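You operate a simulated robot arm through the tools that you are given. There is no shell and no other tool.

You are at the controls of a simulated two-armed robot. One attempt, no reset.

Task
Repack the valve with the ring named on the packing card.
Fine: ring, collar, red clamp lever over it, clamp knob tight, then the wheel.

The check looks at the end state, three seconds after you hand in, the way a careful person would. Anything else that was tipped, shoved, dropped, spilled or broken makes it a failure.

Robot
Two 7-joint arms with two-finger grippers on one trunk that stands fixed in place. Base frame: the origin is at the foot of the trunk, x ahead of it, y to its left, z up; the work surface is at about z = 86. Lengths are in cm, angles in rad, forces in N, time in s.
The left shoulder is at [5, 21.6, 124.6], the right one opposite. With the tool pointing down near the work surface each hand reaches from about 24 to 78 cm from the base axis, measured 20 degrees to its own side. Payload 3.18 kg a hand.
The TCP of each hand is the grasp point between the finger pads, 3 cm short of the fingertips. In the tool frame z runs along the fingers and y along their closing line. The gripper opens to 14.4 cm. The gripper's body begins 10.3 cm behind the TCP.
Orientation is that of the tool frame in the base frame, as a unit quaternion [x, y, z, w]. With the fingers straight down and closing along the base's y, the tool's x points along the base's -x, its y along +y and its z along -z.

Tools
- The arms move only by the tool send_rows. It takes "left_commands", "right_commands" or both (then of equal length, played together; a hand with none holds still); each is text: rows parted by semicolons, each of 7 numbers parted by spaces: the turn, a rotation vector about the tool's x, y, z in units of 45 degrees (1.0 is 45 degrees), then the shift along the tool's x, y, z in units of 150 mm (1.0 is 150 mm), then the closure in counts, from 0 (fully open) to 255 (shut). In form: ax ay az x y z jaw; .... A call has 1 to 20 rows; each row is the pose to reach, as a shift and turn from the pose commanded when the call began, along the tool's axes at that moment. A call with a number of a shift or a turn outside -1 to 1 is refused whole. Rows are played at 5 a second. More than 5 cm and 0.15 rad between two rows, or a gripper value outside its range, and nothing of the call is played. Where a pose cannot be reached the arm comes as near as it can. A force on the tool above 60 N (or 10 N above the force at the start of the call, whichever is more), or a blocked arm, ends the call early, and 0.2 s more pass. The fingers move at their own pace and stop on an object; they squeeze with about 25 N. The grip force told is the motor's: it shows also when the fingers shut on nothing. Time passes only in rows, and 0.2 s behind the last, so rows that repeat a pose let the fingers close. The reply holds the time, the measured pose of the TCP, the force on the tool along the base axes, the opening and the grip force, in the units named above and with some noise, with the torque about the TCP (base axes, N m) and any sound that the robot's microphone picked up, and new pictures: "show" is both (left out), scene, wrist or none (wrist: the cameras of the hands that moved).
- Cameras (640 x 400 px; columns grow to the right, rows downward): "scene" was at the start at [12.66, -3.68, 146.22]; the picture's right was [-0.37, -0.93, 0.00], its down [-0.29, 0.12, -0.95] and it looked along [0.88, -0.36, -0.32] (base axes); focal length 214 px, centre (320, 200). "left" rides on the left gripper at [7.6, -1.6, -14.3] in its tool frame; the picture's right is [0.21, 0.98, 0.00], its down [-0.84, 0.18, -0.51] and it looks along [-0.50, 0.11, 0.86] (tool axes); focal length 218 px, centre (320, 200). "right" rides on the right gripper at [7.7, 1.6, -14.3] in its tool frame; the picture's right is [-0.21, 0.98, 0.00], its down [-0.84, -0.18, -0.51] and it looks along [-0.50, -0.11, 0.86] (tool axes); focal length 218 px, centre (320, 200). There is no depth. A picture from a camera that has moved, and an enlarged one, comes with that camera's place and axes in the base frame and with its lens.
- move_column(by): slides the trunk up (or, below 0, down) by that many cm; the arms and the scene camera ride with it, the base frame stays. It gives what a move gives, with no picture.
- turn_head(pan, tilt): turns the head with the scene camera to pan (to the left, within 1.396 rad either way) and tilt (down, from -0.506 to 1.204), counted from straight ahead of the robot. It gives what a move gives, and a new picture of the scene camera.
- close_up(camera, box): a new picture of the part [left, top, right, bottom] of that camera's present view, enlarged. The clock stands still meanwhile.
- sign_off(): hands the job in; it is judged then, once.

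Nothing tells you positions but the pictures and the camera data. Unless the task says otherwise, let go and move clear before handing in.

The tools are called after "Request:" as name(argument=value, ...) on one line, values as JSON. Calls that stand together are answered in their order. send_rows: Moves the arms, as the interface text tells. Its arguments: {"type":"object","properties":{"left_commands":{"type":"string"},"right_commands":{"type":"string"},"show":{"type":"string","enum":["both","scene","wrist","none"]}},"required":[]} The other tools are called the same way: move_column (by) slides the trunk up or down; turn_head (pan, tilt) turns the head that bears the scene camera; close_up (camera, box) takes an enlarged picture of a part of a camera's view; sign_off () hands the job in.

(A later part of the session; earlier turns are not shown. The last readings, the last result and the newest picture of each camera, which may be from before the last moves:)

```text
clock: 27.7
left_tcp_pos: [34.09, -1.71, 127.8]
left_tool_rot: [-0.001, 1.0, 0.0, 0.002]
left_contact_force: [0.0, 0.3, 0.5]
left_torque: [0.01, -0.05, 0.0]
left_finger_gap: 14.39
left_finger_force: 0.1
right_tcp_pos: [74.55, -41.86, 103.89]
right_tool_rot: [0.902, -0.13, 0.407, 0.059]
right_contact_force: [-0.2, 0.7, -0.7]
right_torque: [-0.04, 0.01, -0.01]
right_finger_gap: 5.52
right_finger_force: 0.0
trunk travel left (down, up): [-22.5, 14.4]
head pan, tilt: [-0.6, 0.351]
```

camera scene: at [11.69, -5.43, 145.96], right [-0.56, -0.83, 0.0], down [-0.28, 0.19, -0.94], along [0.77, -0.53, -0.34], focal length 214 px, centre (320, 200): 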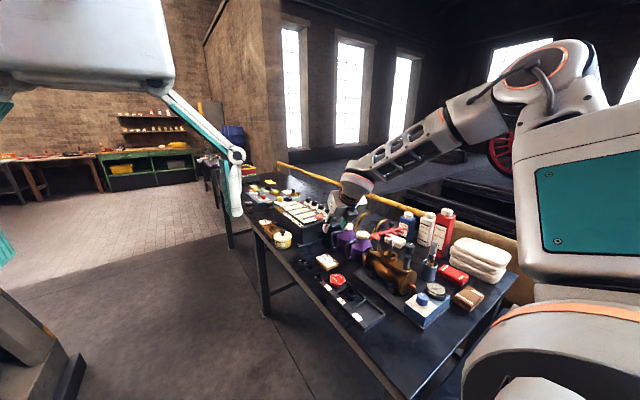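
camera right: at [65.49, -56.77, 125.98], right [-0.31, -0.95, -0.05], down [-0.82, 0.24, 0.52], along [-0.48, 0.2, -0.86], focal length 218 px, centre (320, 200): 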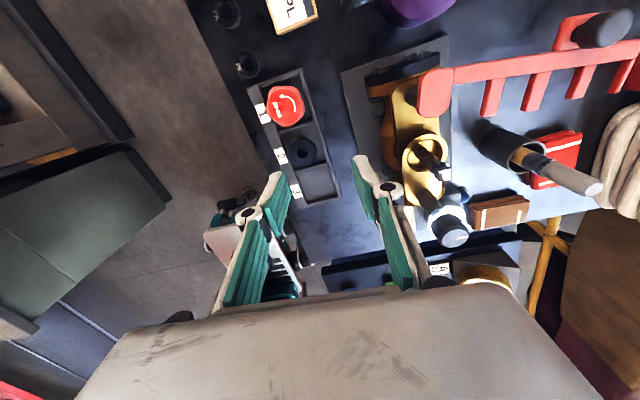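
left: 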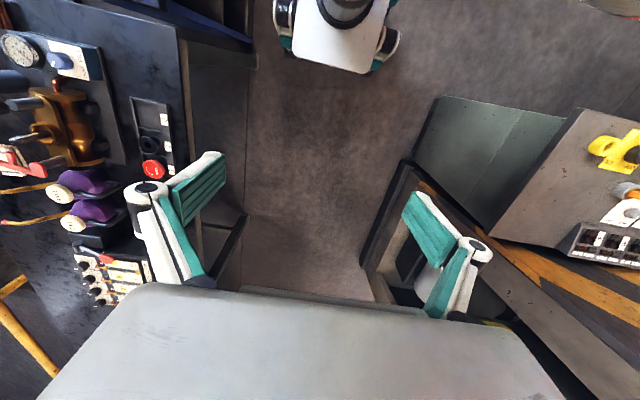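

Lowered 10 cm with no contact. I'll look through the wrist camera.

Request:
close_up(camera="right", box=[160, 0, 480, 200])

Request:
close_up(camera="scene", box=[240, 100, 400, 200])

```text
2.00 times, centred on (320, 100) of right
camera zoom: at [68.67, -41.89, 118.92], right [-0.41, -0.9, -0.16], down [-0.85, 0.44, -0.3], along [0.34, 0.01, -0.94], focal length 436 px, centre (320, 400)
```

zoom: 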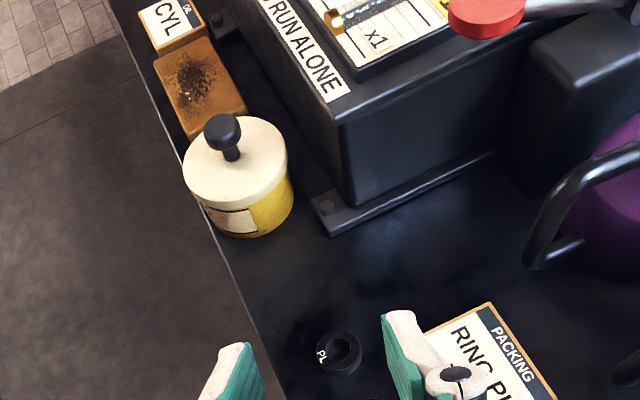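

```text
4.00 times, centred on (320, 150) of scene
camera zoom: at [15.19, -5.43, 135.74], right [-0.56, -0.83, 0.0], down [-0.28, 0.19, -0.94], along [0.78, -0.53, -0.34], focal length 858 px, centre (320, 400)
```

zoom: 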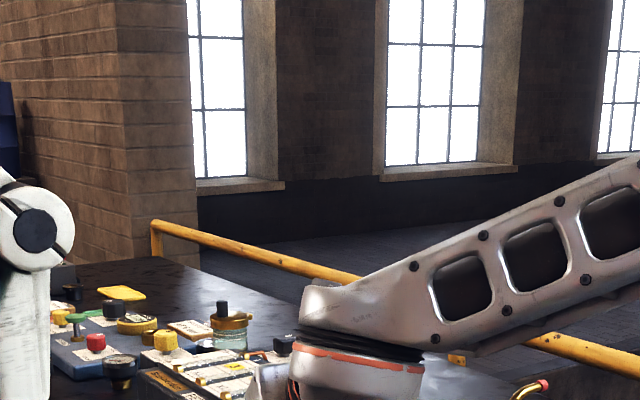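

Ring PL sits nicely between the fingers in the wrist view at about (82.8, -44.5). I'll lower the trunk 8 cm more, then check again.

Request:
move_column(by=-8)

Request:
close_up(camera="right", box=[240, 100, 400, 200])

```text
clock: 28.7
left_tcp_pos: [36.18, -1.83, 119.11]
left_tool_rot: [-0.013, 1.0, -0.003, -0.012]
left_contact_force: [9.2, -2.7, -7.0]
left_torque: [0.51, 0.72, 0.39]
left_finger_gap: 14.4
left_finger_force: 0.1
right_tcp_pos: [74.73, -41.95, 94.22]
right_tool_rot: [0.908, -0.13, 0.393, 0.06]
right_contact_force: [-0.2, 0.3, -0.4]
right_torque: [-0.04, 0.01, -0.01]
right_finger_gap: 5.54
right_finger_force: 0.1
trunk travel left (down, up): [-14.9, 22.0]
head pan, tilt: [-0.6, 0.351]
stopped: the force on the tool passed its limit at 77 N (the readings are from after the stop); the commanded pose is now the measured one
```

```text
4.00 times, centred on (320, 150) of right
camera zoom: at [69.42, -41.96, 109.47], right [-0.41, -0.9, -0.15], down [-0.86, 0.44, -0.27], along [0.31, 0.01, -0.95], focal length 873 px, centre (320, 400)
```

zoom: 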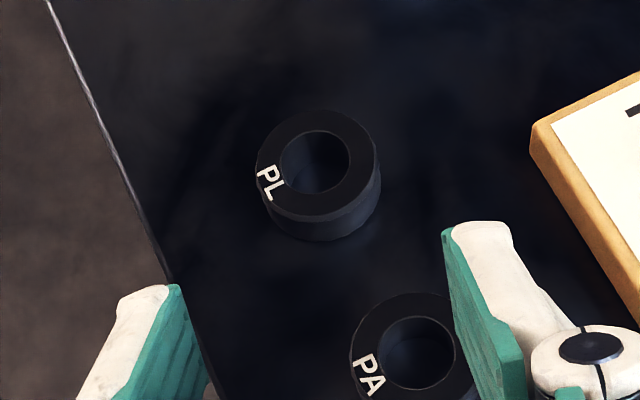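

The column stopped because a hand met a force — the left hand reads a residual push. I'll look with the left wrist and scene cameras before moving anything.

Request:
close_up(camera="left", box=[0, 0, 640, 400])

Request:
turn_head(pan=-0.1, tilt=0.8)

```text
1.00 times, centred on (320, 200) of left (not enlarged: the box is as wide or as high as the picture)
camera zoom: at [28.88, -3.47, 133.54], right [-0.23, 0.97, 0.0], down [0.85, 0.2, 0.49], along [0.47, 0.11, -0.87], focal length 218 px, centre (320, 200)
```

zoom: 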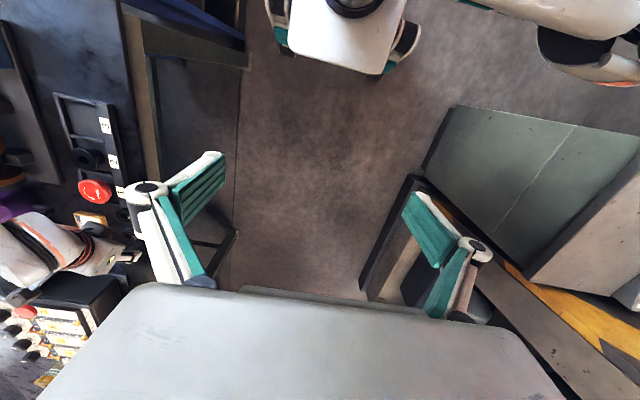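

```text
clock: 29.7
left_tcp_pos: [36.61, -1.5, 119.08]
left_tool_rot: [-0.018, 1.0, -0.002, -0.009]
left_contact_force: [85.5, 29.9, -21.5]
left_torque: [-4.2, 11.49, -1.55]
left_finger_gap: 14.41
left_finger_force: 0.1
right_tcp_pos: [74.81, -41.96, 94.59]
right_tool_rot: [0.908, -0.129, 0.395, 0.06]
right_contact_force: [-0.1, -0.4, 0.1]
right_torque: [0.03, 0.01, 0.0]
right_finger_gap: 5.53
right_finger_force: 0.1
trunk travel left (down, up): [-14.9, 22.0]
head pan, tilt: [-0.099, 0.799]
camera scene: at [23.44, -2.02, 126.63], right [-0.2, -0.98, 0.0], down [-0.42, 0.09, -0.9], along [0.89, -0.18, -0.43], focal length 214 px, centre (320, 200)
```

scene: 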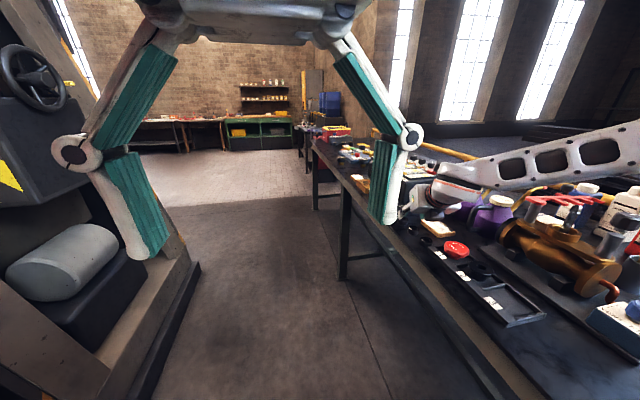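

The head moves forward as the trunk lowers and is pressing on the parked left hand. I'll move the left hand forward and left, away from the head, to relieve that.

Request:
send_rows(left_commands="0 0 0 -0.2 0.05 0 0; 0 0 0 -0.4 0.1 0 0; 0 0 0 -0.6 0.15 0 0; 0 0 0 -0.8 0.2 0 0; 0 0 0 -0.8 0.2 0 0", show="scene")

```text
clock: 30.9
left_tcp_pos: [47.73, 1.67, 119.21]
left_tool_rot: [-0.011, 1.0, -0.004, -0.01]
left_contact_force: [0.7, 0.2, -0.3]
left_torque: [-0.02, 0.0, -0.04]
left_finger_gap: 14.4
left_finger_force: 0.1
right_tcp_pos: [74.78, -41.92, 94.61]
right_tool_rot: [0.907, -0.13, 0.396, 0.06]
right_contact_force: [-0.1, -0.7, -0.4]
right_torque: [-0.02, 0.0, -0.02]
right_finger_gap: 5.55
right_finger_force: 0.1
trunk travel left (down, up): [-14.9, 22.0]
head pan, tilt: [-0.099, 0.799]
camera scene: at [22.37, -0.98, 123.54], right [-0.1, -1.0, 0.0], down [-0.71, 0.07, -0.7], along [0.69, -0.07, -0.72], focal length 214 px, centre (320, 200)
```

scene: 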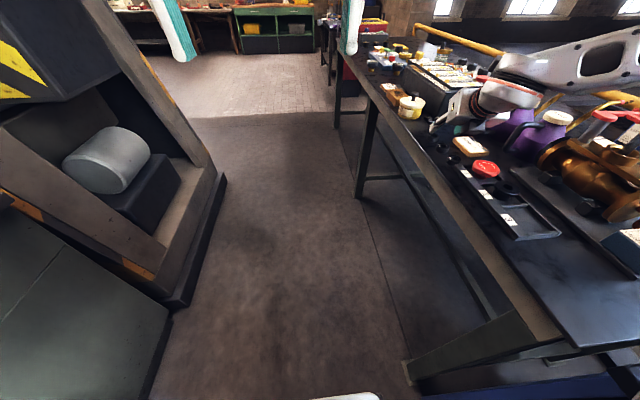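

The left hand is free again and the right hand is undisturbed at (74.8, -41.9, 94.6). Next I advance the right hand most of the way toward ring PL and look.

Request:
send_rows(right_commands="0 0 0 0.019 0.001 0.183 157; 0 0 0 0.037 0.003 0.367 157; 0 0 0 0.037 0.003 0.367 157", show="wrist")

```text
clock: 31.7
left_tcp_pos: [47.74, 1.7, 119.21]
left_tool_rot: [-0.012, 1.0, -0.003, -0.009]
left_contact_force: [-0.8, 0.6, 0.3]
left_torque: [-0.03, -0.05, 0.03]
left_finger_gap: 14.4
left_finger_force: 0.1
right_tcp_pos: [79.01, -43.17, 91.41]
right_tool_rot: [0.907, -0.13, 0.396, 0.06]
right_contact_force: [1.1, -0.4, 0.1]
right_torque: [0.02, 0.01, -0.02]
right_finger_gap: 5.53
right_finger_force: 0.1
trunk travel left (down, up): [-14.9, 22.0]
head pan, tilt: [-0.099, 0.799]
camera right: at [73.49, -43.22, 106.64], right [-0.41, -0.9, -0.15], down [-0.86, 0.44, -0.28], along [0.31, 0.01, -0.95], focal length 218 px, centre (320, 200)
```

right: 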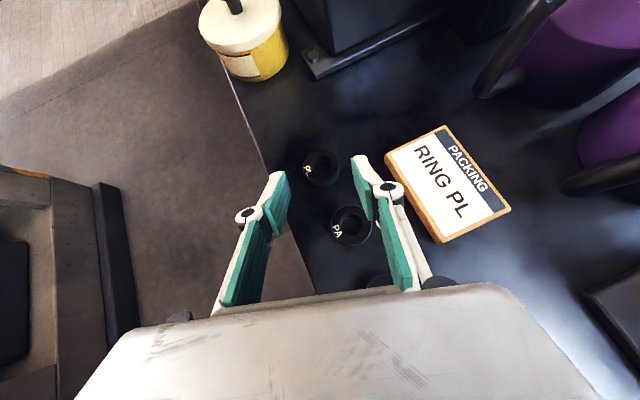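

No limit now. PL is just ahead between the fingertips, PA behind lies well under the right finger. I'll zoom to refine.

Request:
close_up(camera="right", box=[256, 130, 384, 210])

```text
5.00 times, centred on (320, 170) of right
camera zoom: at [73.49, -43.22, 106.64], right [-0.41, -0.9, -0.15], down [-0.86, 0.44, -0.28], along [0.31, 0.01, -0.95], focal length 1091 px, centre (320, 350)
```

zoom: 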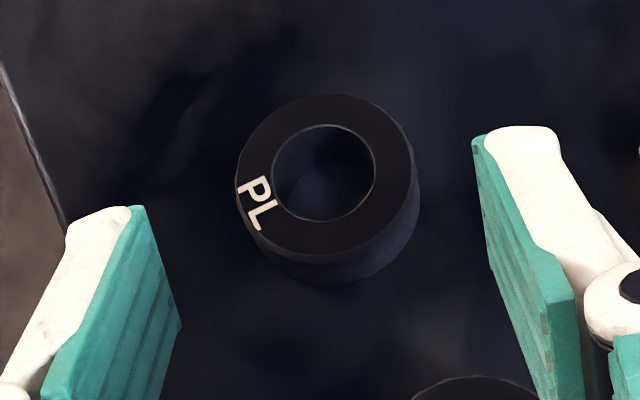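

PL's centre comes out at about (82.7, -44.45) with its top near z 87.9. I'll close in most of the remaining distance and check for contact.

Request:
send_rows(right_commands="0 0 0 0.007 0.005 0.083 157; 0 0 0 0.013 0.011 0.167 157; 0 0 0 0.013 0.011 0.167 157", show="none")

Request:
close_up(camera="right", box=[256, 130, 384, 210])

```text
clock: 32.5
left_tcp_pos: [47.76, 1.76, 119.09]
left_tool_rot: [-0.011, 1.0, -0.003, -0.011]
left_contact_force: [-0.9, -0.2, -0.2]
left_torque: [0.0, -0.02, 0.0]
left_finger_gap: 14.4
left_finger_force: 0.0
right_tcp_pos: [80.92, -44.09, 89.88]
right_tool_rot: [0.907, -0.129, 0.396, 0.06]
right_contact_force: [0.6, -0.6, 0.4]
right_torque: [0.01, -0.01, 0.03]
right_finger_gap: 5.52
right_finger_force: 0.0
trunk travel left (down, up): [-14.9, 22.0]
head pan, tilt: [-0.099, 0.799]
```

```text
5.00 times, centred on (320, 170) of right
camera zoom: at [75.35, -43.99, 105.02], right [-0.41, -0.9, -0.15], down [-0.86, 0.44, -0.28], along [0.31, 0.01, -0.95], focal length 1091 px, centre (320, 350)
```

zoom: 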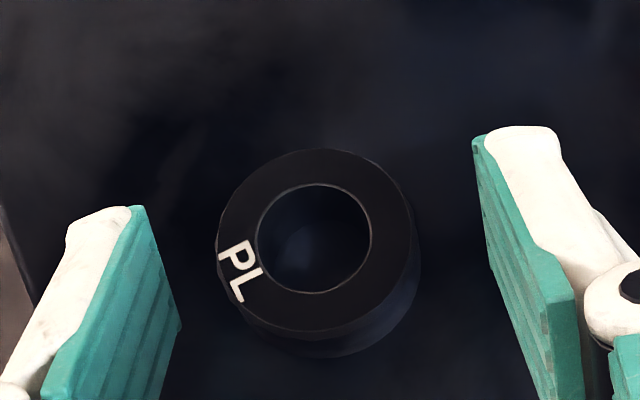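

The ring is centred between the fingers, tips almost at table height. I'll ease in the last half centimetre in small steps.

Request:
send_rows(right_commands="0 0 0 0 -0.004 0.01 157; 0 0 0 0 -0.007 0.02 157; 0 0 0 0 -0.007 0.02 157", show="none")

Request:
send_rows(right_commands="0 0 0 0 0 0.007 157; 0 0 0 0 0 0.015 157; 0 0 0 0 0 0.015 157", show="wrist")

```text
clock: 33.3
left_tcp_pos: [47.87, 1.73, 119.08]
left_tool_rot: [-0.012, 1.0, -0.003, -0.011]
left_contact_force: [1.0, -0.1, 0.7]
left_torque: [-0.04, 0.05, 0.04]
left_finger_gap: 14.41
left_finger_force: 0.0
right_tcp_pos: [81.1, -43.83, 89.55]
right_tool_rot: [0.907, -0.129, 0.396, 0.059]
right_contact_force: [0.4, 0.0, -0.1]
right_torque: [-0.01, 0.0, 0.01]
right_finger_gap: 5.55
right_finger_force: 0.1
trunk travel left (down, up): [-14.9, 22.0]
head pan, tilt: [-0.099, 0.799]
```

```text
clock: 34.1
left_tcp_pos: [47.87, 1.66, 119.12]
left_tool_rot: [-0.012, 1.0, -0.004, -0.01]
left_contact_force: [-0.2, 0.1, -0.1]
left_torque: [0.01, 0.01, -0.03]
left_finger_gap: 14.41
left_finger_force: 0.0
right_tcp_pos: [81.11, -44.01, 89.43]
right_tool_rot: [0.907, -0.129, 0.396, 0.06]
right_contact_force: [-1.6, -0.2, 0.5]
right_torque: [0.01, 0.02, -0.03]
right_finger_gap: 5.55
right_finger_force: 0.1
trunk travel left (down, up): [-14.9, 22.0]
head pan, tilt: [-0.099, 0.799]
camera right: at [75.72, -43.98, 104.61], right [-0.41, -0.9, -0.15], down [-0.86, 0.44, -0.27], along [0.31, 0.01, -0.95], focal length 218 px, centre (320, 200)
```

right: 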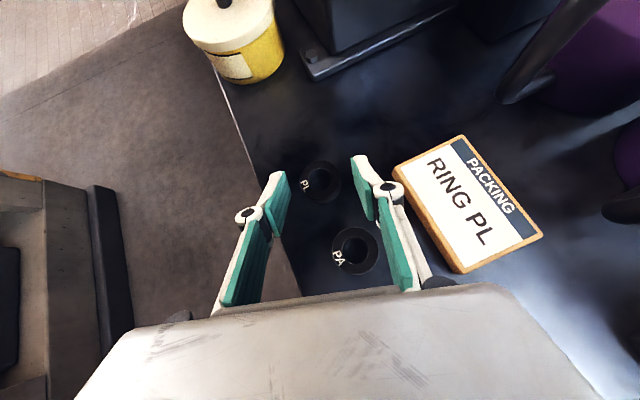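

No contact yet. I'll ease down another 0.3 cm and watch the force.

Request:
send_rows(right_commands="0 0 0 0 0 0.01 157; 0 0 0 0 0 0.02 157; 0 0 0 0 0 0.02 157", show="none")

Request:
close_up(camera="right", box=[256, 140, 384, 220])

```text
clock: 34.9
left_tcp_pos: [47.81, 1.66, 119.16]
left_tool_rot: [-0.011, 1.0, -0.004, -0.011]
left_contact_force: [0.4, 0.8, 0.2]
left_torque: [-0.02, 0.0, -0.02]
left_finger_gap: 14.41
left_finger_force: 0.0
right_tcp_pos: [81.45, -44.1, 89.19]
right_tool_rot: [0.907, -0.13, 0.396, 0.06]
right_contact_force: [-0.3, 0.1, -0.2]
right_torque: [-0.01, 0.03, -0.01]
right_finger_gap: 5.54
right_finger_force: 0.0
trunk travel left (down, up): [-14.9, 22.0]
head pan, tilt: [-0.099, 0.799]
```

```text
5.00 times, centred on (320, 180) of right
camera zoom: at [75.94, -44.05, 104.39], right [-0.41, -0.9, -0.15], down [-0.86, 0.44, -0.27], along [0.31, 0.01, -0.95], focal length 1091 px, centre (320, 300)
```

zoom: 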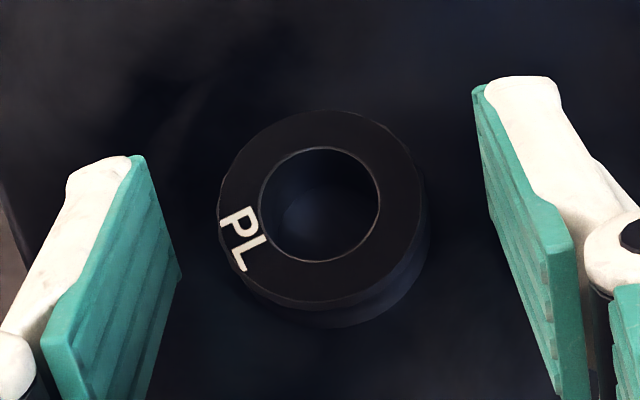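

The ring lies fully within the pads. Closing on PL now.

Request:
send_rows(right_commands="0 0 0 0 0 0 180; 0 0 0 0 0 0 200; 0 0 0 0 0 0 225; 0 0 0 0 0 0 255; 0 0 0 0 0 0 255", show="none")

Request:
close_up(camera="right", box=[256, 140, 384, 220])

```text
clock: 36.1
left_tcp_pos: [47.78, 1.68, 119.09]
left_tool_rot: [-0.011, 1.0, -0.004, -0.01]
left_contact_force: [0.1, -0.3, -0.2]
left_torque: [0.01, 0.0, -0.01]
left_finger_gap: 14.41
left_finger_force: 0.1
right_tcp_pos: [81.34, -44.1, 89.13]
right_tool_rot: [0.907, -0.13, 0.396, 0.06]
right_contact_force: [-0.8, 0.4, -0.1]
right_torque: [-0.01, -0.03, -0.02]
right_finger_gap: 3.4
right_finger_force: 25.1
trunk travel left (down, up): [-14.9, 22.0]
head pan, tilt: [-0.099, 0.799]
```

```text
5.00 times, centred on (320, 180) of right
camera zoom: at [75.94, -44.04, 104.38], right [-0.41, -0.9, -0.15], down [-0.86, 0.44, -0.27], along [0.31, 0.01, -0.95], focal length 1091 px, centre (320, 300)
```

zoom: 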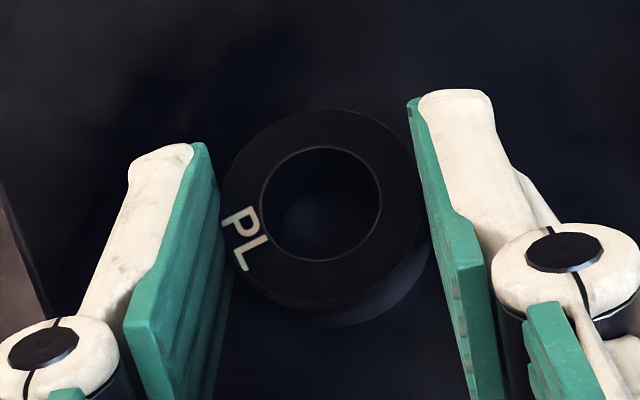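

Gripped at 3.40 cm. Lifting straight up 6 cm.

Request:
send_rows(right_commands="0 0 0 0.05 0 -0.045 255; 0 0 0 0.15 0.001 -0.136 255; 0 0 0 0.294 0.002 -0.272 255; 0 0 0 0.294 0.002 -0.272 255", show="wrist")

Request:
close_up(camera="right", box=[256, 140, 384, 220])

```text
clock: 37.1
left_tcp_pos: [47.9, 1.69, 119.08]
left_tool_rot: [-0.011, 1.0, -0.004, -0.01]
left_contact_force: [0.9, 0.1, 0.2]
left_torque: [-0.01, -0.01, 0.01]
left_finger_gap: 14.41
left_finger_force: 0.0
right_tcp_pos: [81.38, -44.1, 94.97]
right_tool_rot: [0.907, -0.13, 0.395, 0.06]
right_contact_force: [-0.2, -0.4, -0.2]
right_torque: [-0.01, -0.02, -0.01]
right_finger_gap: 3.4
right_finger_force: 24.9
trunk travel left (down, up): [-14.9, 22.0]
head pan, tilt: [-0.099, 0.799]
camera right: at [75.97, -44.06, 110.24], right [-0.41, -0.9, -0.15], down [-0.86, 0.44, -0.27], along [0.31, 0.01, -0.95], focal length 218 px, centre (320, 200)
```

right: 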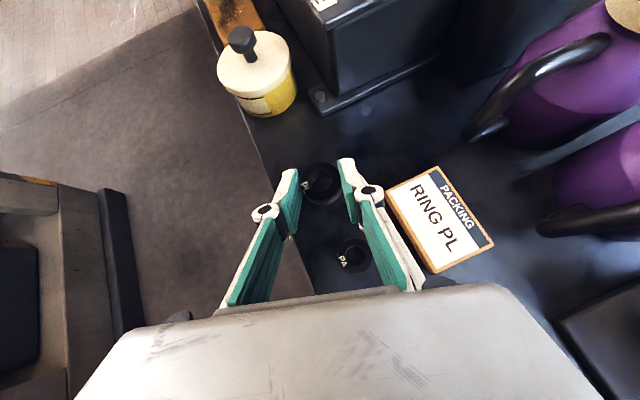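

```text
5.00 times, centred on (320, 180) of right
camera zoom: at [75.97, -44.06, 110.24], right [-0.41, -0.9, -0.15], down [-0.86, 0.44, -0.27], along [0.31, 0.01, -0.95], focal length 1091 px, centre (320, 300)
```

zoom: 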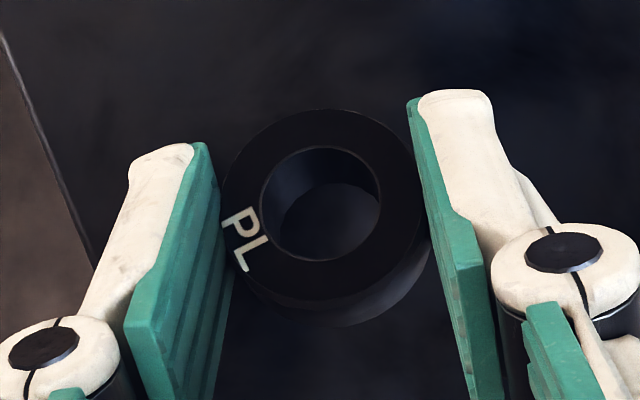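

Ring PL is held firmly. I'll raise the trunk back to its former height, carrying the ring straight up.

Request:
move_column(by=17.6)

Request:
turn_head(pan=-0.6, tilt=0.45)

```text
clock: 39.0
left_tcp_pos: [47.78, 1.61, 136.78]
left_tool_rot: [-0.011, 1.0, -0.004, -0.011]
left_contact_force: [-0.1, -0.4, -0.5]
left_torque: [-0.01, 0.01, 0.0]
left_finger_gap: 14.38
left_finger_force: 0.0
right_tcp_pos: [81.46, -44.1, 112.71]
right_tool_rot: [0.908, -0.129, 0.395, 0.06]
right_contact_force: [-0.4, -0.4, 0.2]
right_torque: [-0.01, 0.0, -0.02]
right_finger_gap: 3.34
right_finger_force: 25.2
trunk travel left (down, up): [-32.5, 4.4]
head pan, tilt: [-0.099, 0.799]
```

```text
clock: 40.0
left_tcp_pos: [47.79, 1.58, 136.86]
left_tool_rot: [-0.011, 1.0, -0.004, -0.01]
left_contact_force: [0.9, -0.1, 0.0]
left_torque: [-0.01, 0.03, 0.0]
left_finger_gap: 14.39
left_finger_force: 0.1
right_tcp_pos: [81.5, -44.03, 112.83]
right_tool_rot: [0.907, -0.13, 0.397, 0.06]
right_contact_force: [-1.1, -0.5, -0.6]
right_torque: [-0.02, -0.01, 0.03]
right_finger_gap: 3.35
right_finger_force: 25.6
trunk travel left (down, up): [-32.5, 4.4]
head pan, tilt: [-0.6, 0.45]
camera scene: at [11.6, -5.37, 145.07], right [-0.56, -0.83, 0.0], down [-0.36, 0.25, -0.9], along [0.74, -0.51, -0.44], focal length 214 px, centre (320, 200)
```

scene: 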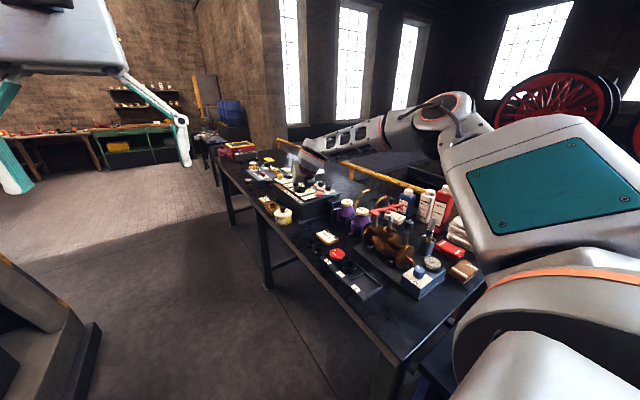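

Now I carry the ring back toward the valve at a safe height, then yaw the hand so it comes in from the near (+y) side, clear of the clamp knob and the lever post.

Request:
send_rows(right_commands="0 0 0 -0.112 0.146 -0.169 255; 0 0 0 -0.225 0.293 -0.338 255; 0 0 0 -0.337 0.439 -0.507 255; 0 0 0 -0.449 0.585 -0.676 255; 0 0 0 -0.449 0.585 -0.676 255", show="none")

Request:
send_rows(right_commands="-0.117 -0.001 0.108 -0.037 0.051 -0.04 255; -0.234 -0.002 0.216 -0.075 0.102 -0.08 255; -0.351 -0.003 0.324 -0.112 0.153 -0.12 255; -0.468 -0.004 0.433 -0.149 0.204 -0.16 255; -0.584 -0.005 0.541 -0.186 0.254 -0.2 255; -0.701 -0.006 0.649 -0.224 0.305 -0.239 255; -0.818 -0.007 0.757 -0.261 0.356 -0.279 255; -0.935 -0.008 0.865 -0.298 0.407 -0.319 255; -0.935 -0.008 0.865 -0.298 0.407 -0.319 255", show="wrist")

```text
clock: 41.2
left_tcp_pos: [47.67, 1.65, 136.63]
left_tool_rot: [-0.011, 1.0, -0.003, -0.011]
left_contact_force: [-0.8, 0.4, -0.7]
left_torque: [0.01, 0.0, -0.03]
left_finger_gap: 14.39
left_finger_force: 0.1
right_tcp_pos: [67.39, -48.96, 114.68]
right_tool_rot: [0.907, -0.13, 0.395, 0.061]
right_contact_force: [0.5, 0.5, 0.2]
right_torque: [0.0, 0.02, -0.03]
right_finger_gap: 3.36
right_finger_force: 25.1
trunk travel left (down, up): [-32.5, 4.4]
head pan, tilt: [-0.6, 0.45]
```

```text
clock: 43.2
left_tcp_pos: [47.86, 1.46, 136.76]
left_tool_rot: [-0.011, 1.0, -0.003, -0.011]
left_contact_force: [1.1, -0.3, -0.5]
left_torque: [0.01, -0.05, 0.01]
left_finger_gap: 14.42
left_finger_force: 0.2
right_tcp_pos: [59.35, -52.93, 114.8]
right_tool_rot: [0.734, -0.549, 0.318, 0.242]
right_contact_force: [0.3, -0.2, -0.5]
right_torque: [0.0, -0.04, 0.01]
right_finger_gap: 3.31
right_finger_force: 24.8
trunk travel left (down, up): [-32.5, 4.4]
head pan, tilt: [-0.6, 0.45]
camera right: at [56.41, -48.43, 129.98], right [-0.98, -0.14, -0.15], down [-0.09, 0.96, -0.27], along [0.18, -0.26, -0.95], focal length 218 px, centre (320, 200)
```

right: 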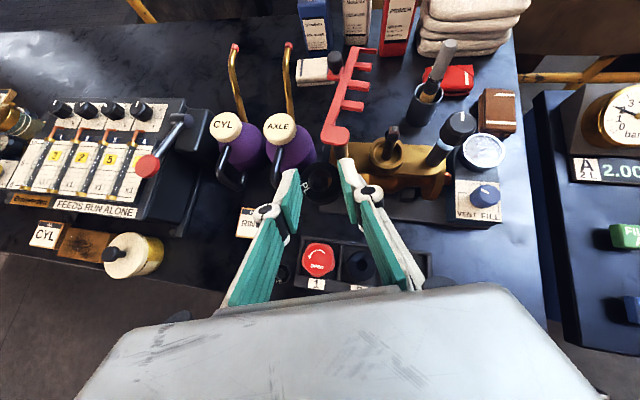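

A good view: valve, lever and knob are all visible, and the ring is in the grip. I'll zoom to measure the spindle relative to the ring.

Request:
close_up(camera="right", box=[340, 100, 468, 180])

Request:
close_up(camera="right", box=[256, 140, 384, 220])

Request:
close_up(camera="right", box=[290, 40, 418, 120])

```text
5.00 times, centred on (404, 140) of right
camera zoom: at [56.41, -48.43, 129.98], right [-0.98, -0.14, -0.15], down [-0.09, 0.96, -0.27], along [0.18, -0.26, -0.95], focal length 1091 px, centre (-100, 500)
```

zoom: 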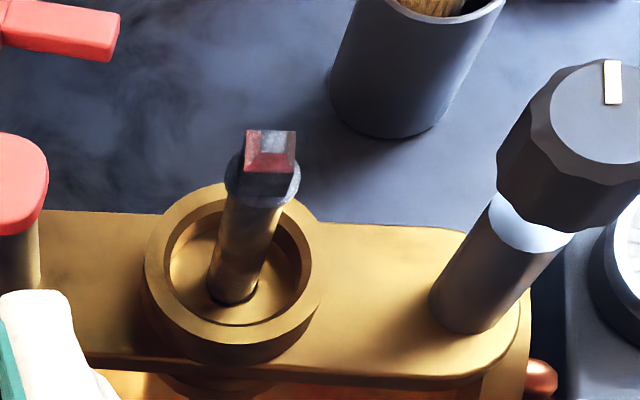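

```text
5.00 times, centred on (320, 180) of right
camera zoom: at [56.41, -48.43, 129.98], right [-0.98, -0.14, -0.15], down [-0.09, 0.96, -0.27], along [0.18, -0.26, -0.95], focal length 1091 px, centre (320, 300)
```

zoom: 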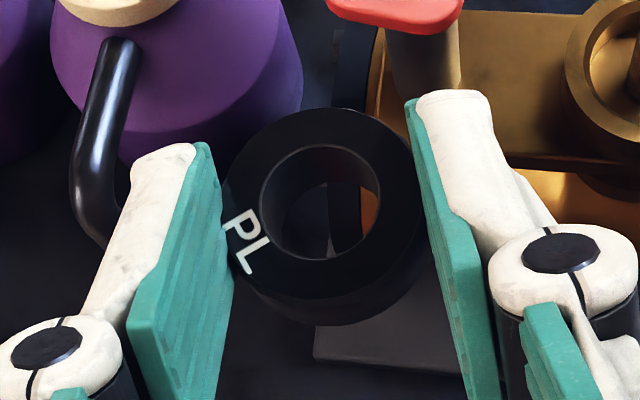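

```text
5.00 times, centred on (354, 80) of right
camera zoom: at [56.41, -48.43, 129.98], right [-0.98, -0.14, -0.15], down [-0.09, 0.96, -0.27], along [0.18, -0.26, -0.95], focal length 1091 px, centre (150, 800)
```

zoom: 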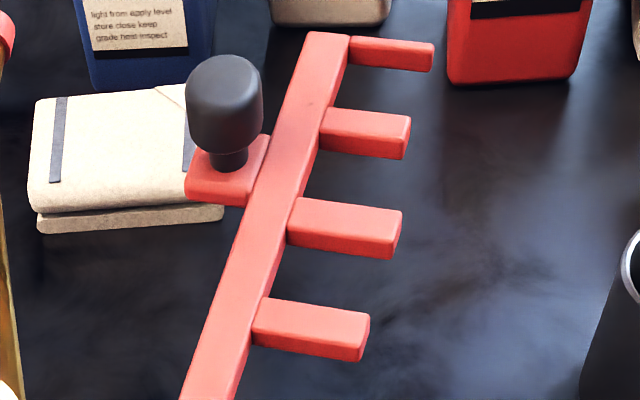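

The spindle has a wider shoulder just below the square; I need its size compared with the ring's bore. Zooming further.

Request:
close_up(camera="right", box=[376, 120, 424, 150])

Request:
close_up(camera="scene", box=[376, 220, 424, 250])

Request:
close_up(camera="right", box=[296, 160, 344, 190])

```text
13.33 times, centred on (400, 135) of right
camera zoom: at [56.41, -48.43, 129.98], right [-0.98, -0.14, -0.15], down [-0.09, 0.96, -0.27], along [0.18, -0.26, -0.95], focal length 2910 px, centre (-747, 1067)
```

zoom: 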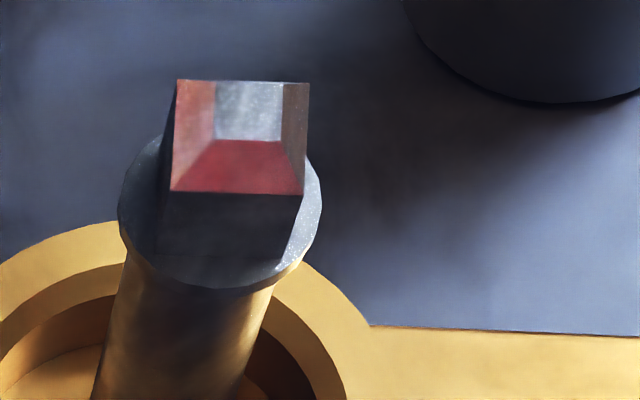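

```text
13.33 times, centred on (400, 235) of scene
camera zoom: at [11.56, -5.39, 145.08], right [-0.56, -0.83, 0.0], down [-0.36, 0.25, -0.9], along [0.74, -0.51, -0.44], focal length 2860 px, centre (-747, -267)
```

zoom: 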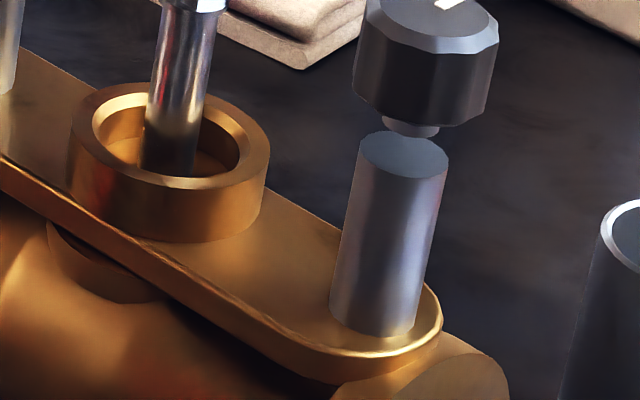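

```text
13.33 times, centred on (320, 175) of right
camera zoom: at [56.41, -48.43, 129.98], right [-0.98, -0.14, -0.15], down [-0.09, 0.96, -0.27], along [0.18, -0.26, -0.95], focal length 2910 px, centre (320, 533)
```

zoom: 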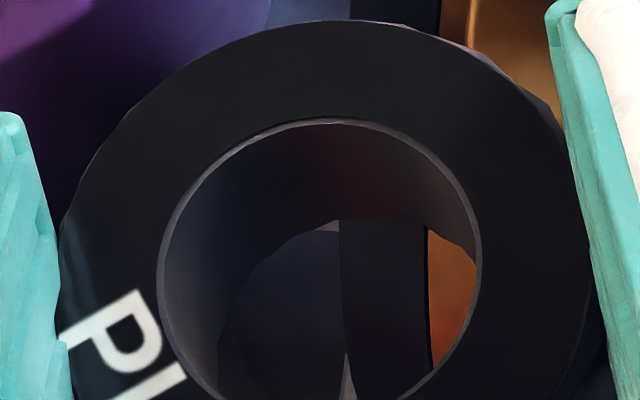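

I need a precise comparison of the stem top with the ring bore, so one more zoom from the scene camera.

Request:
close_up(camera="scene", box=[376, 200, 408, 220])

Request:
close_up(camera="scene", box=[376, 215, 408, 235])

Request:
close_up(camera="scene", box=[320, 150, 400, 200])

```text
16.00 times, centred on (392, 210) of scene
camera zoom: at [11.56, -5.39, 145.08], right [-0.56, -0.83, 0.0], down [-0.36, 0.25, -0.9], along [0.74, -0.51, -0.44], focal length 3432 px, centre (-832, 40)
```

zoom: 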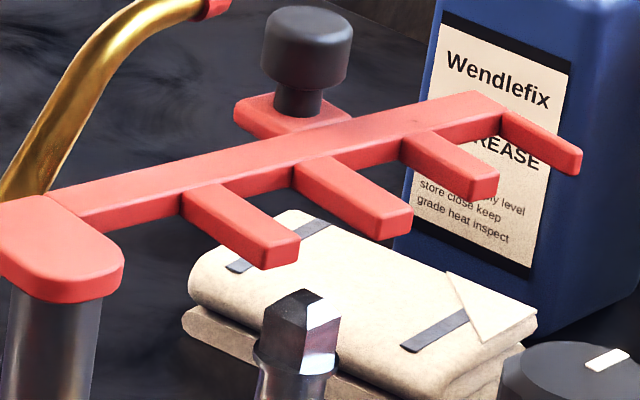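

```text
16.00 times, centred on (392, 225) of scene
camera zoom: at [11.56, -5.39, 145.08], right [-0.56, -0.83, 0.0], down [-0.36, 0.25, -0.9], along [0.74, -0.51, -0.44], focal length 3432 px, centre (-832, -200)
```

zoom: 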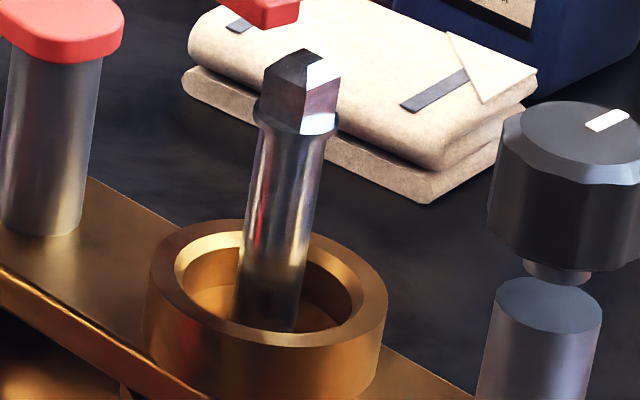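

```text
8.00 times, centred on (360, 175) of scene
camera zoom: at [11.56, -5.39, 145.08], right [-0.56, -0.83, 0.0], down [-0.36, 0.25, -0.9], along [0.74, -0.51, -0.44], focal length 1716 px, centre (0, 400)
```

zoom: 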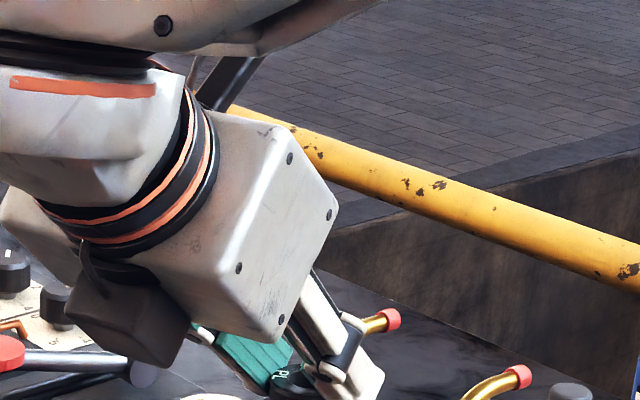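

The shoulder under the square is about 1.85 cm against a bore of about 2.0 cm, so the alignment must be good to a millimetre. I move the ring to just above the spindle (ring bottom near z 108).

Request:
send_rows(right_commands="0 0 0 0.045 0.157 0.143 255; 0 0 0 0.09 0.314 0.286 255; 0 0 0 0.134 0.47 0.428 255; 0 0 0 0.179 0.627 0.571 255; 0 0 0 0.179 0.627 0.571 255", show="wrist")

Request:
close_up(camera="right", box=[272, 150, 368, 210])

```text
clock: 44.4
left_tcp_pos: [47.94, 1.59, 136.72]
left_tool_rot: [-0.012, 1.0, -0.003, -0.011]
left_contact_force: [0.6, 0.3, 0.4]
left_torque: [-0.02, 0.01, 0.0]
left_finger_gap: 14.4
left_finger_force: 0.0
right_tcp_pos: [52.68, -63.44, 111.07]
right_tool_rot: [0.734, -0.549, 0.318, 0.243]
right_contact_force: [0.1, -1.0, 0.1]
right_torque: [-0.03, 0.0, -0.03]
right_finger_gap: 3.29
right_finger_force: 25.1
trunk travel left (down, up): [-32.5, 4.4]
head pan, tilt: [-0.6, 0.45]
camera right: at [49.69, -58.86, 126.22], right [-0.98, -0.14, -0.15], down [-0.09, 0.96, -0.28], along [0.18, -0.26, -0.95], focal length 218 px, centre (320, 200)
```

right: 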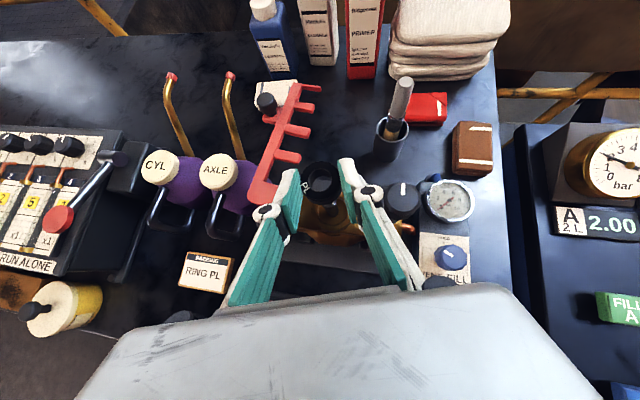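

```text
6.67 times, centred on (320, 180) of right
camera zoom: at [49.69, -58.86, 126.22], right [-0.98, -0.14, -0.15], down [-0.09, 0.96, -0.28], along [0.18, -0.26, -0.95], focal length 1455 px, centre (320, 333)
```

zoom: 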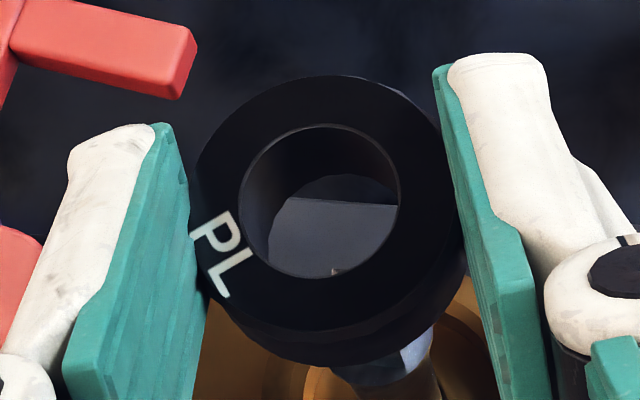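

The spindle is nearly under the ring already. I'll zoom on the part that shows beneath the ring.

Request:
close_up(camera="right", box=[304, 170, 352, 200])

Request:
close_up(camera="right", box=[304, 185, 352, 215])

Request:
close_up(camera="scene", box=[376, 190, 424, 220])

```text
13.33 times, centred on (328, 185) of right
camera zoom: at [49.69, -58.86, 126.22], right [-0.98, -0.14, -0.15], down [-0.09, 0.96, -0.28], along [0.18, -0.26, -0.95], focal length 2910 px, centre (213, 400)
```

zoom: 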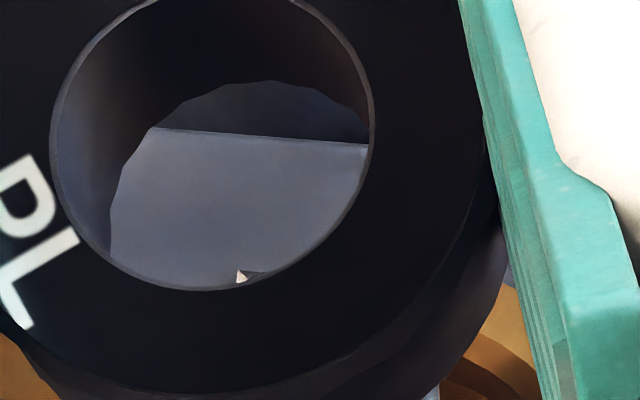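

```text
13.33 times, centred on (328, 200) of right
camera zoom: at [49.69, -58.86, 126.22], right [-0.98, -0.14, -0.15], down [-0.09, 0.96, -0.28], along [0.18, -0.26, -0.95], focal length 2910 px, centre (213, 200)
```

zoom: 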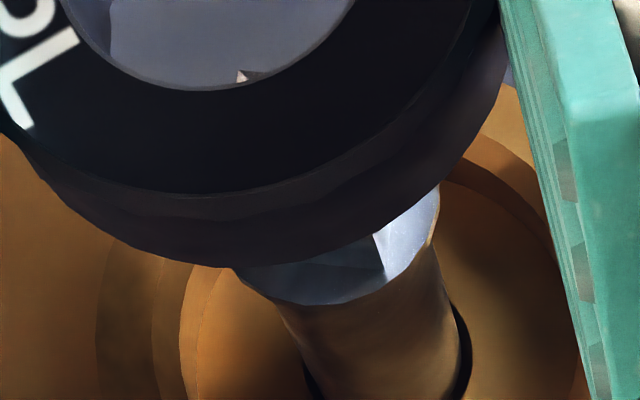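

```text
13.33 times, centred on (400, 205) of scene
camera zoom: at [11.62, -5.31, 145.08], right [-0.56, -0.83, 0.0], down [-0.36, 0.25, -0.9], along [0.74, -0.51, -0.44], focal length 2860 px, centre (-747, 133)
```

zoom: 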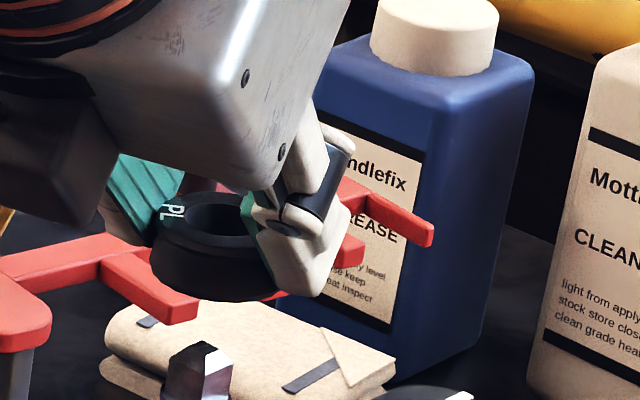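

The spindle looks about 1 mm to the -x side of the ring's axis. I'll correct that and lower 1.5 cm, still above the spindle top, and check through the hole.

Request:
send_rows(right_commands="0 0 0 -0.037 0.003 0.033 255; 0 0 0 -0.075 0.006 0.067 255; 0 0 0 -0.075 0.006 0.067 255", show="none")

Request:
close_up(camera="right", box=[296, 165, 344, 195])

Request:
close_up(camera="right", box=[304, 185, 352, 215])

Request:
close_up(camera="scene", box=[376, 195, 424, 225])

```text
clock: 45.2
left_tcp_pos: [47.72, 1.58, 136.69]
left_tool_rot: [-0.011, 1.0, -0.004, -0.01]
left_contact_force: [-0.2, 0.1, 0.5]
left_torque: [-0.02, -0.01, -0.01]
left_finger_gap: 14.42
left_finger_force: 0.2
right_tcp_pos: [52.5, -63.46, 109.52]
right_tool_rot: [0.734, -0.548, 0.319, 0.243]
right_contact_force: [-0.2, 0.5, 0.6]
right_torque: [0.02, -0.02, -0.01]
right_finger_gap: 3.33
right_finger_force: 24.6
trunk travel left (down, up): [-32.5, 4.4]
head pan, tilt: [-0.6, 0.45]
```

```text
13.33 times, centred on (320, 180) of right
camera zoom: at [49.61, -58.85, 124.69], right [-0.98, -0.14, -0.15], down [-0.09, 0.96, -0.27], along [0.18, -0.26, -0.95], focal length 2910 px, centre (320, 467)
```

zoom: 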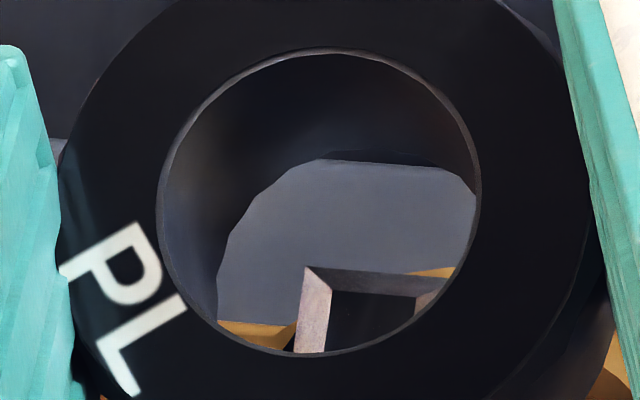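

```text
13.33 times, centred on (328, 200) of right
camera zoom: at [49.61, -58.85, 124.69], right [-0.98, -0.14, -0.15], down [-0.09, 0.96, -0.27], along [0.18, -0.26, -0.95], focal length 2910 px, centre (213, 200)
```

zoom: 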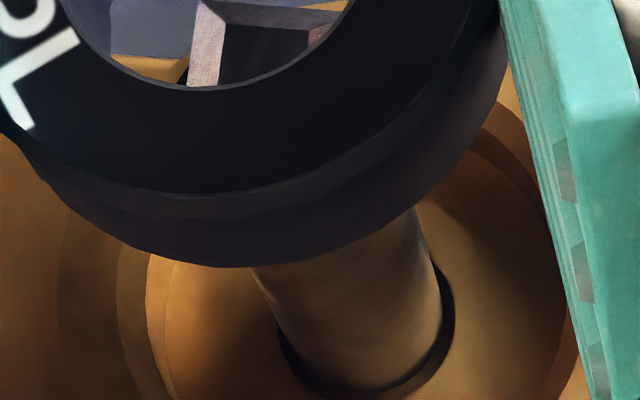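

```text
13.33 times, centred on (400, 210) of scene
camera zoom: at [11.59, -5.35, 145.08], right [-0.56, -0.83, 0.0], down [-0.36, 0.25, -0.9], along [0.74, -0.51, -0.44], focal length 2860 px, centre (-747, 67)
```

zoom: 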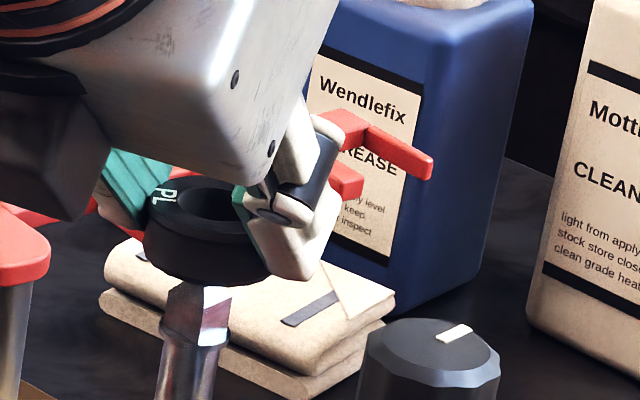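

The square's corner now shows through the hole. I'll take a tighter zoom to fit the lower rim of the bore against the square.

Request:
close_up(camera="right", box=[304, 168, 336, 188])

Request:
close_up(camera="scene", box=[376, 200, 400, 215])

```text
16.00 times, centred on (320, 178) of right
camera zoom: at [49.61, -58.85, 124.69], right [-0.98, -0.14, -0.15], down [-0.09, 0.96, -0.27], along [0.18, -0.26, -0.95], focal length 3492 px, centre (320, 552)
```

zoom: 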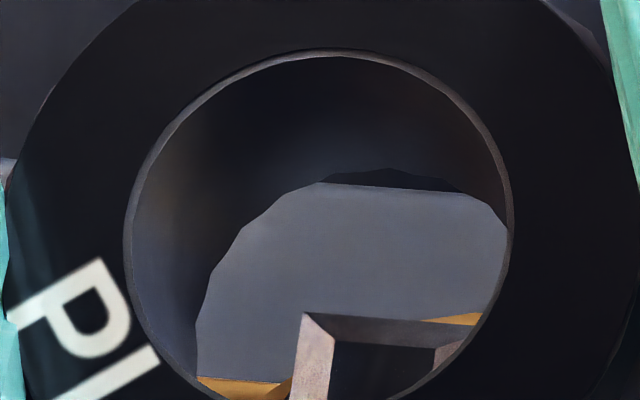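

```text
16.00 times, centred on (388, 208) of scene
camera zoom: at [11.59, -5.35, 145.08], right [-0.56, -0.83, 0.0], down [-0.36, 0.25, -0.9], along [0.74, -0.51, -0.44], focal length 3432 px, centre (-768, 80)
```

zoom: 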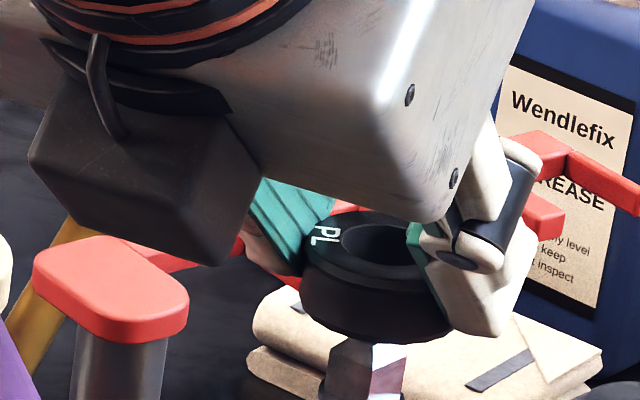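

I'll lower 0.7 cm more with a 1 mm +y correction so the bore's lower rim is level with the spindle's tip, where parallax is negligible.

Request:
send_rows(right_commands="0 0 0 -0.019 -0.001 0.013 255; 0 0 0 -0.039 -0.002 0.027 255; 0 0 0 -0.039 -0.002 0.027 255", show="none")

Request:
close_up(camera="right", box=[304, 172, 336, 192])

Request:
close_up(camera="scene", box=[376, 205, 400, 220])

```text
clock: 46.0
left_tcp_pos: [47.75, 1.58, 136.72]
left_tool_rot: [-0.011, 1.0, -0.003, -0.01]
left_contact_force: [0.7, 0.0, -0.3]
left_torque: [0.02, 0.02, 0.04]
left_finger_gap: 14.4
left_finger_force: 0.1
right_tcp_pos: [52.51, -63.45, 108.65]
right_tool_rot: [0.734, -0.549, 0.318, 0.243]
right_contact_force: [-0.8, -0.7, -0.8]
right_torque: [0.02, 0.0, -0.03]
right_finger_gap: 3.32
right_finger_force: 25.5
trunk travel left (down, up): [-32.5, 4.4]
head pan, tilt: [-0.6, 0.45]
```

```text
16.00 times, centred on (320, 182) of right
camera zoom: at [49.58, -58.75, 123.98], right [-0.98, -0.14, -0.15], down [-0.09, 0.96, -0.27], along [0.18, -0.26, -0.95], focal length 3492 px, centre (320, 488)
```

zoom: 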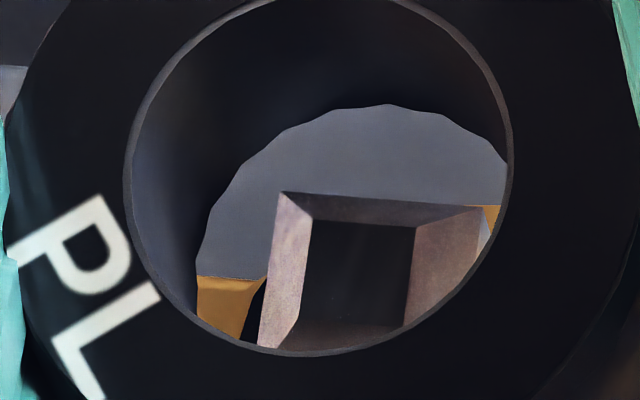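

```text
16.00 times, centred on (388, 212) of scene
camera zoom: at [11.59, -5.37, 145.08], right [-0.56, -0.83, 0.0], down [-0.36, 0.25, -0.9], along [0.74, -0.51, -0.44], focal length 3432 px, centre (-768, 0)
```

zoom: 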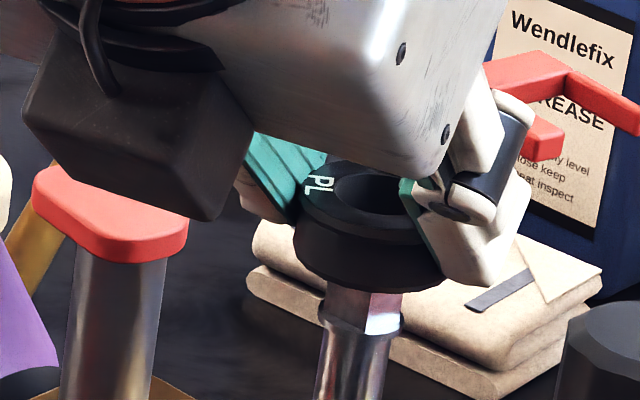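

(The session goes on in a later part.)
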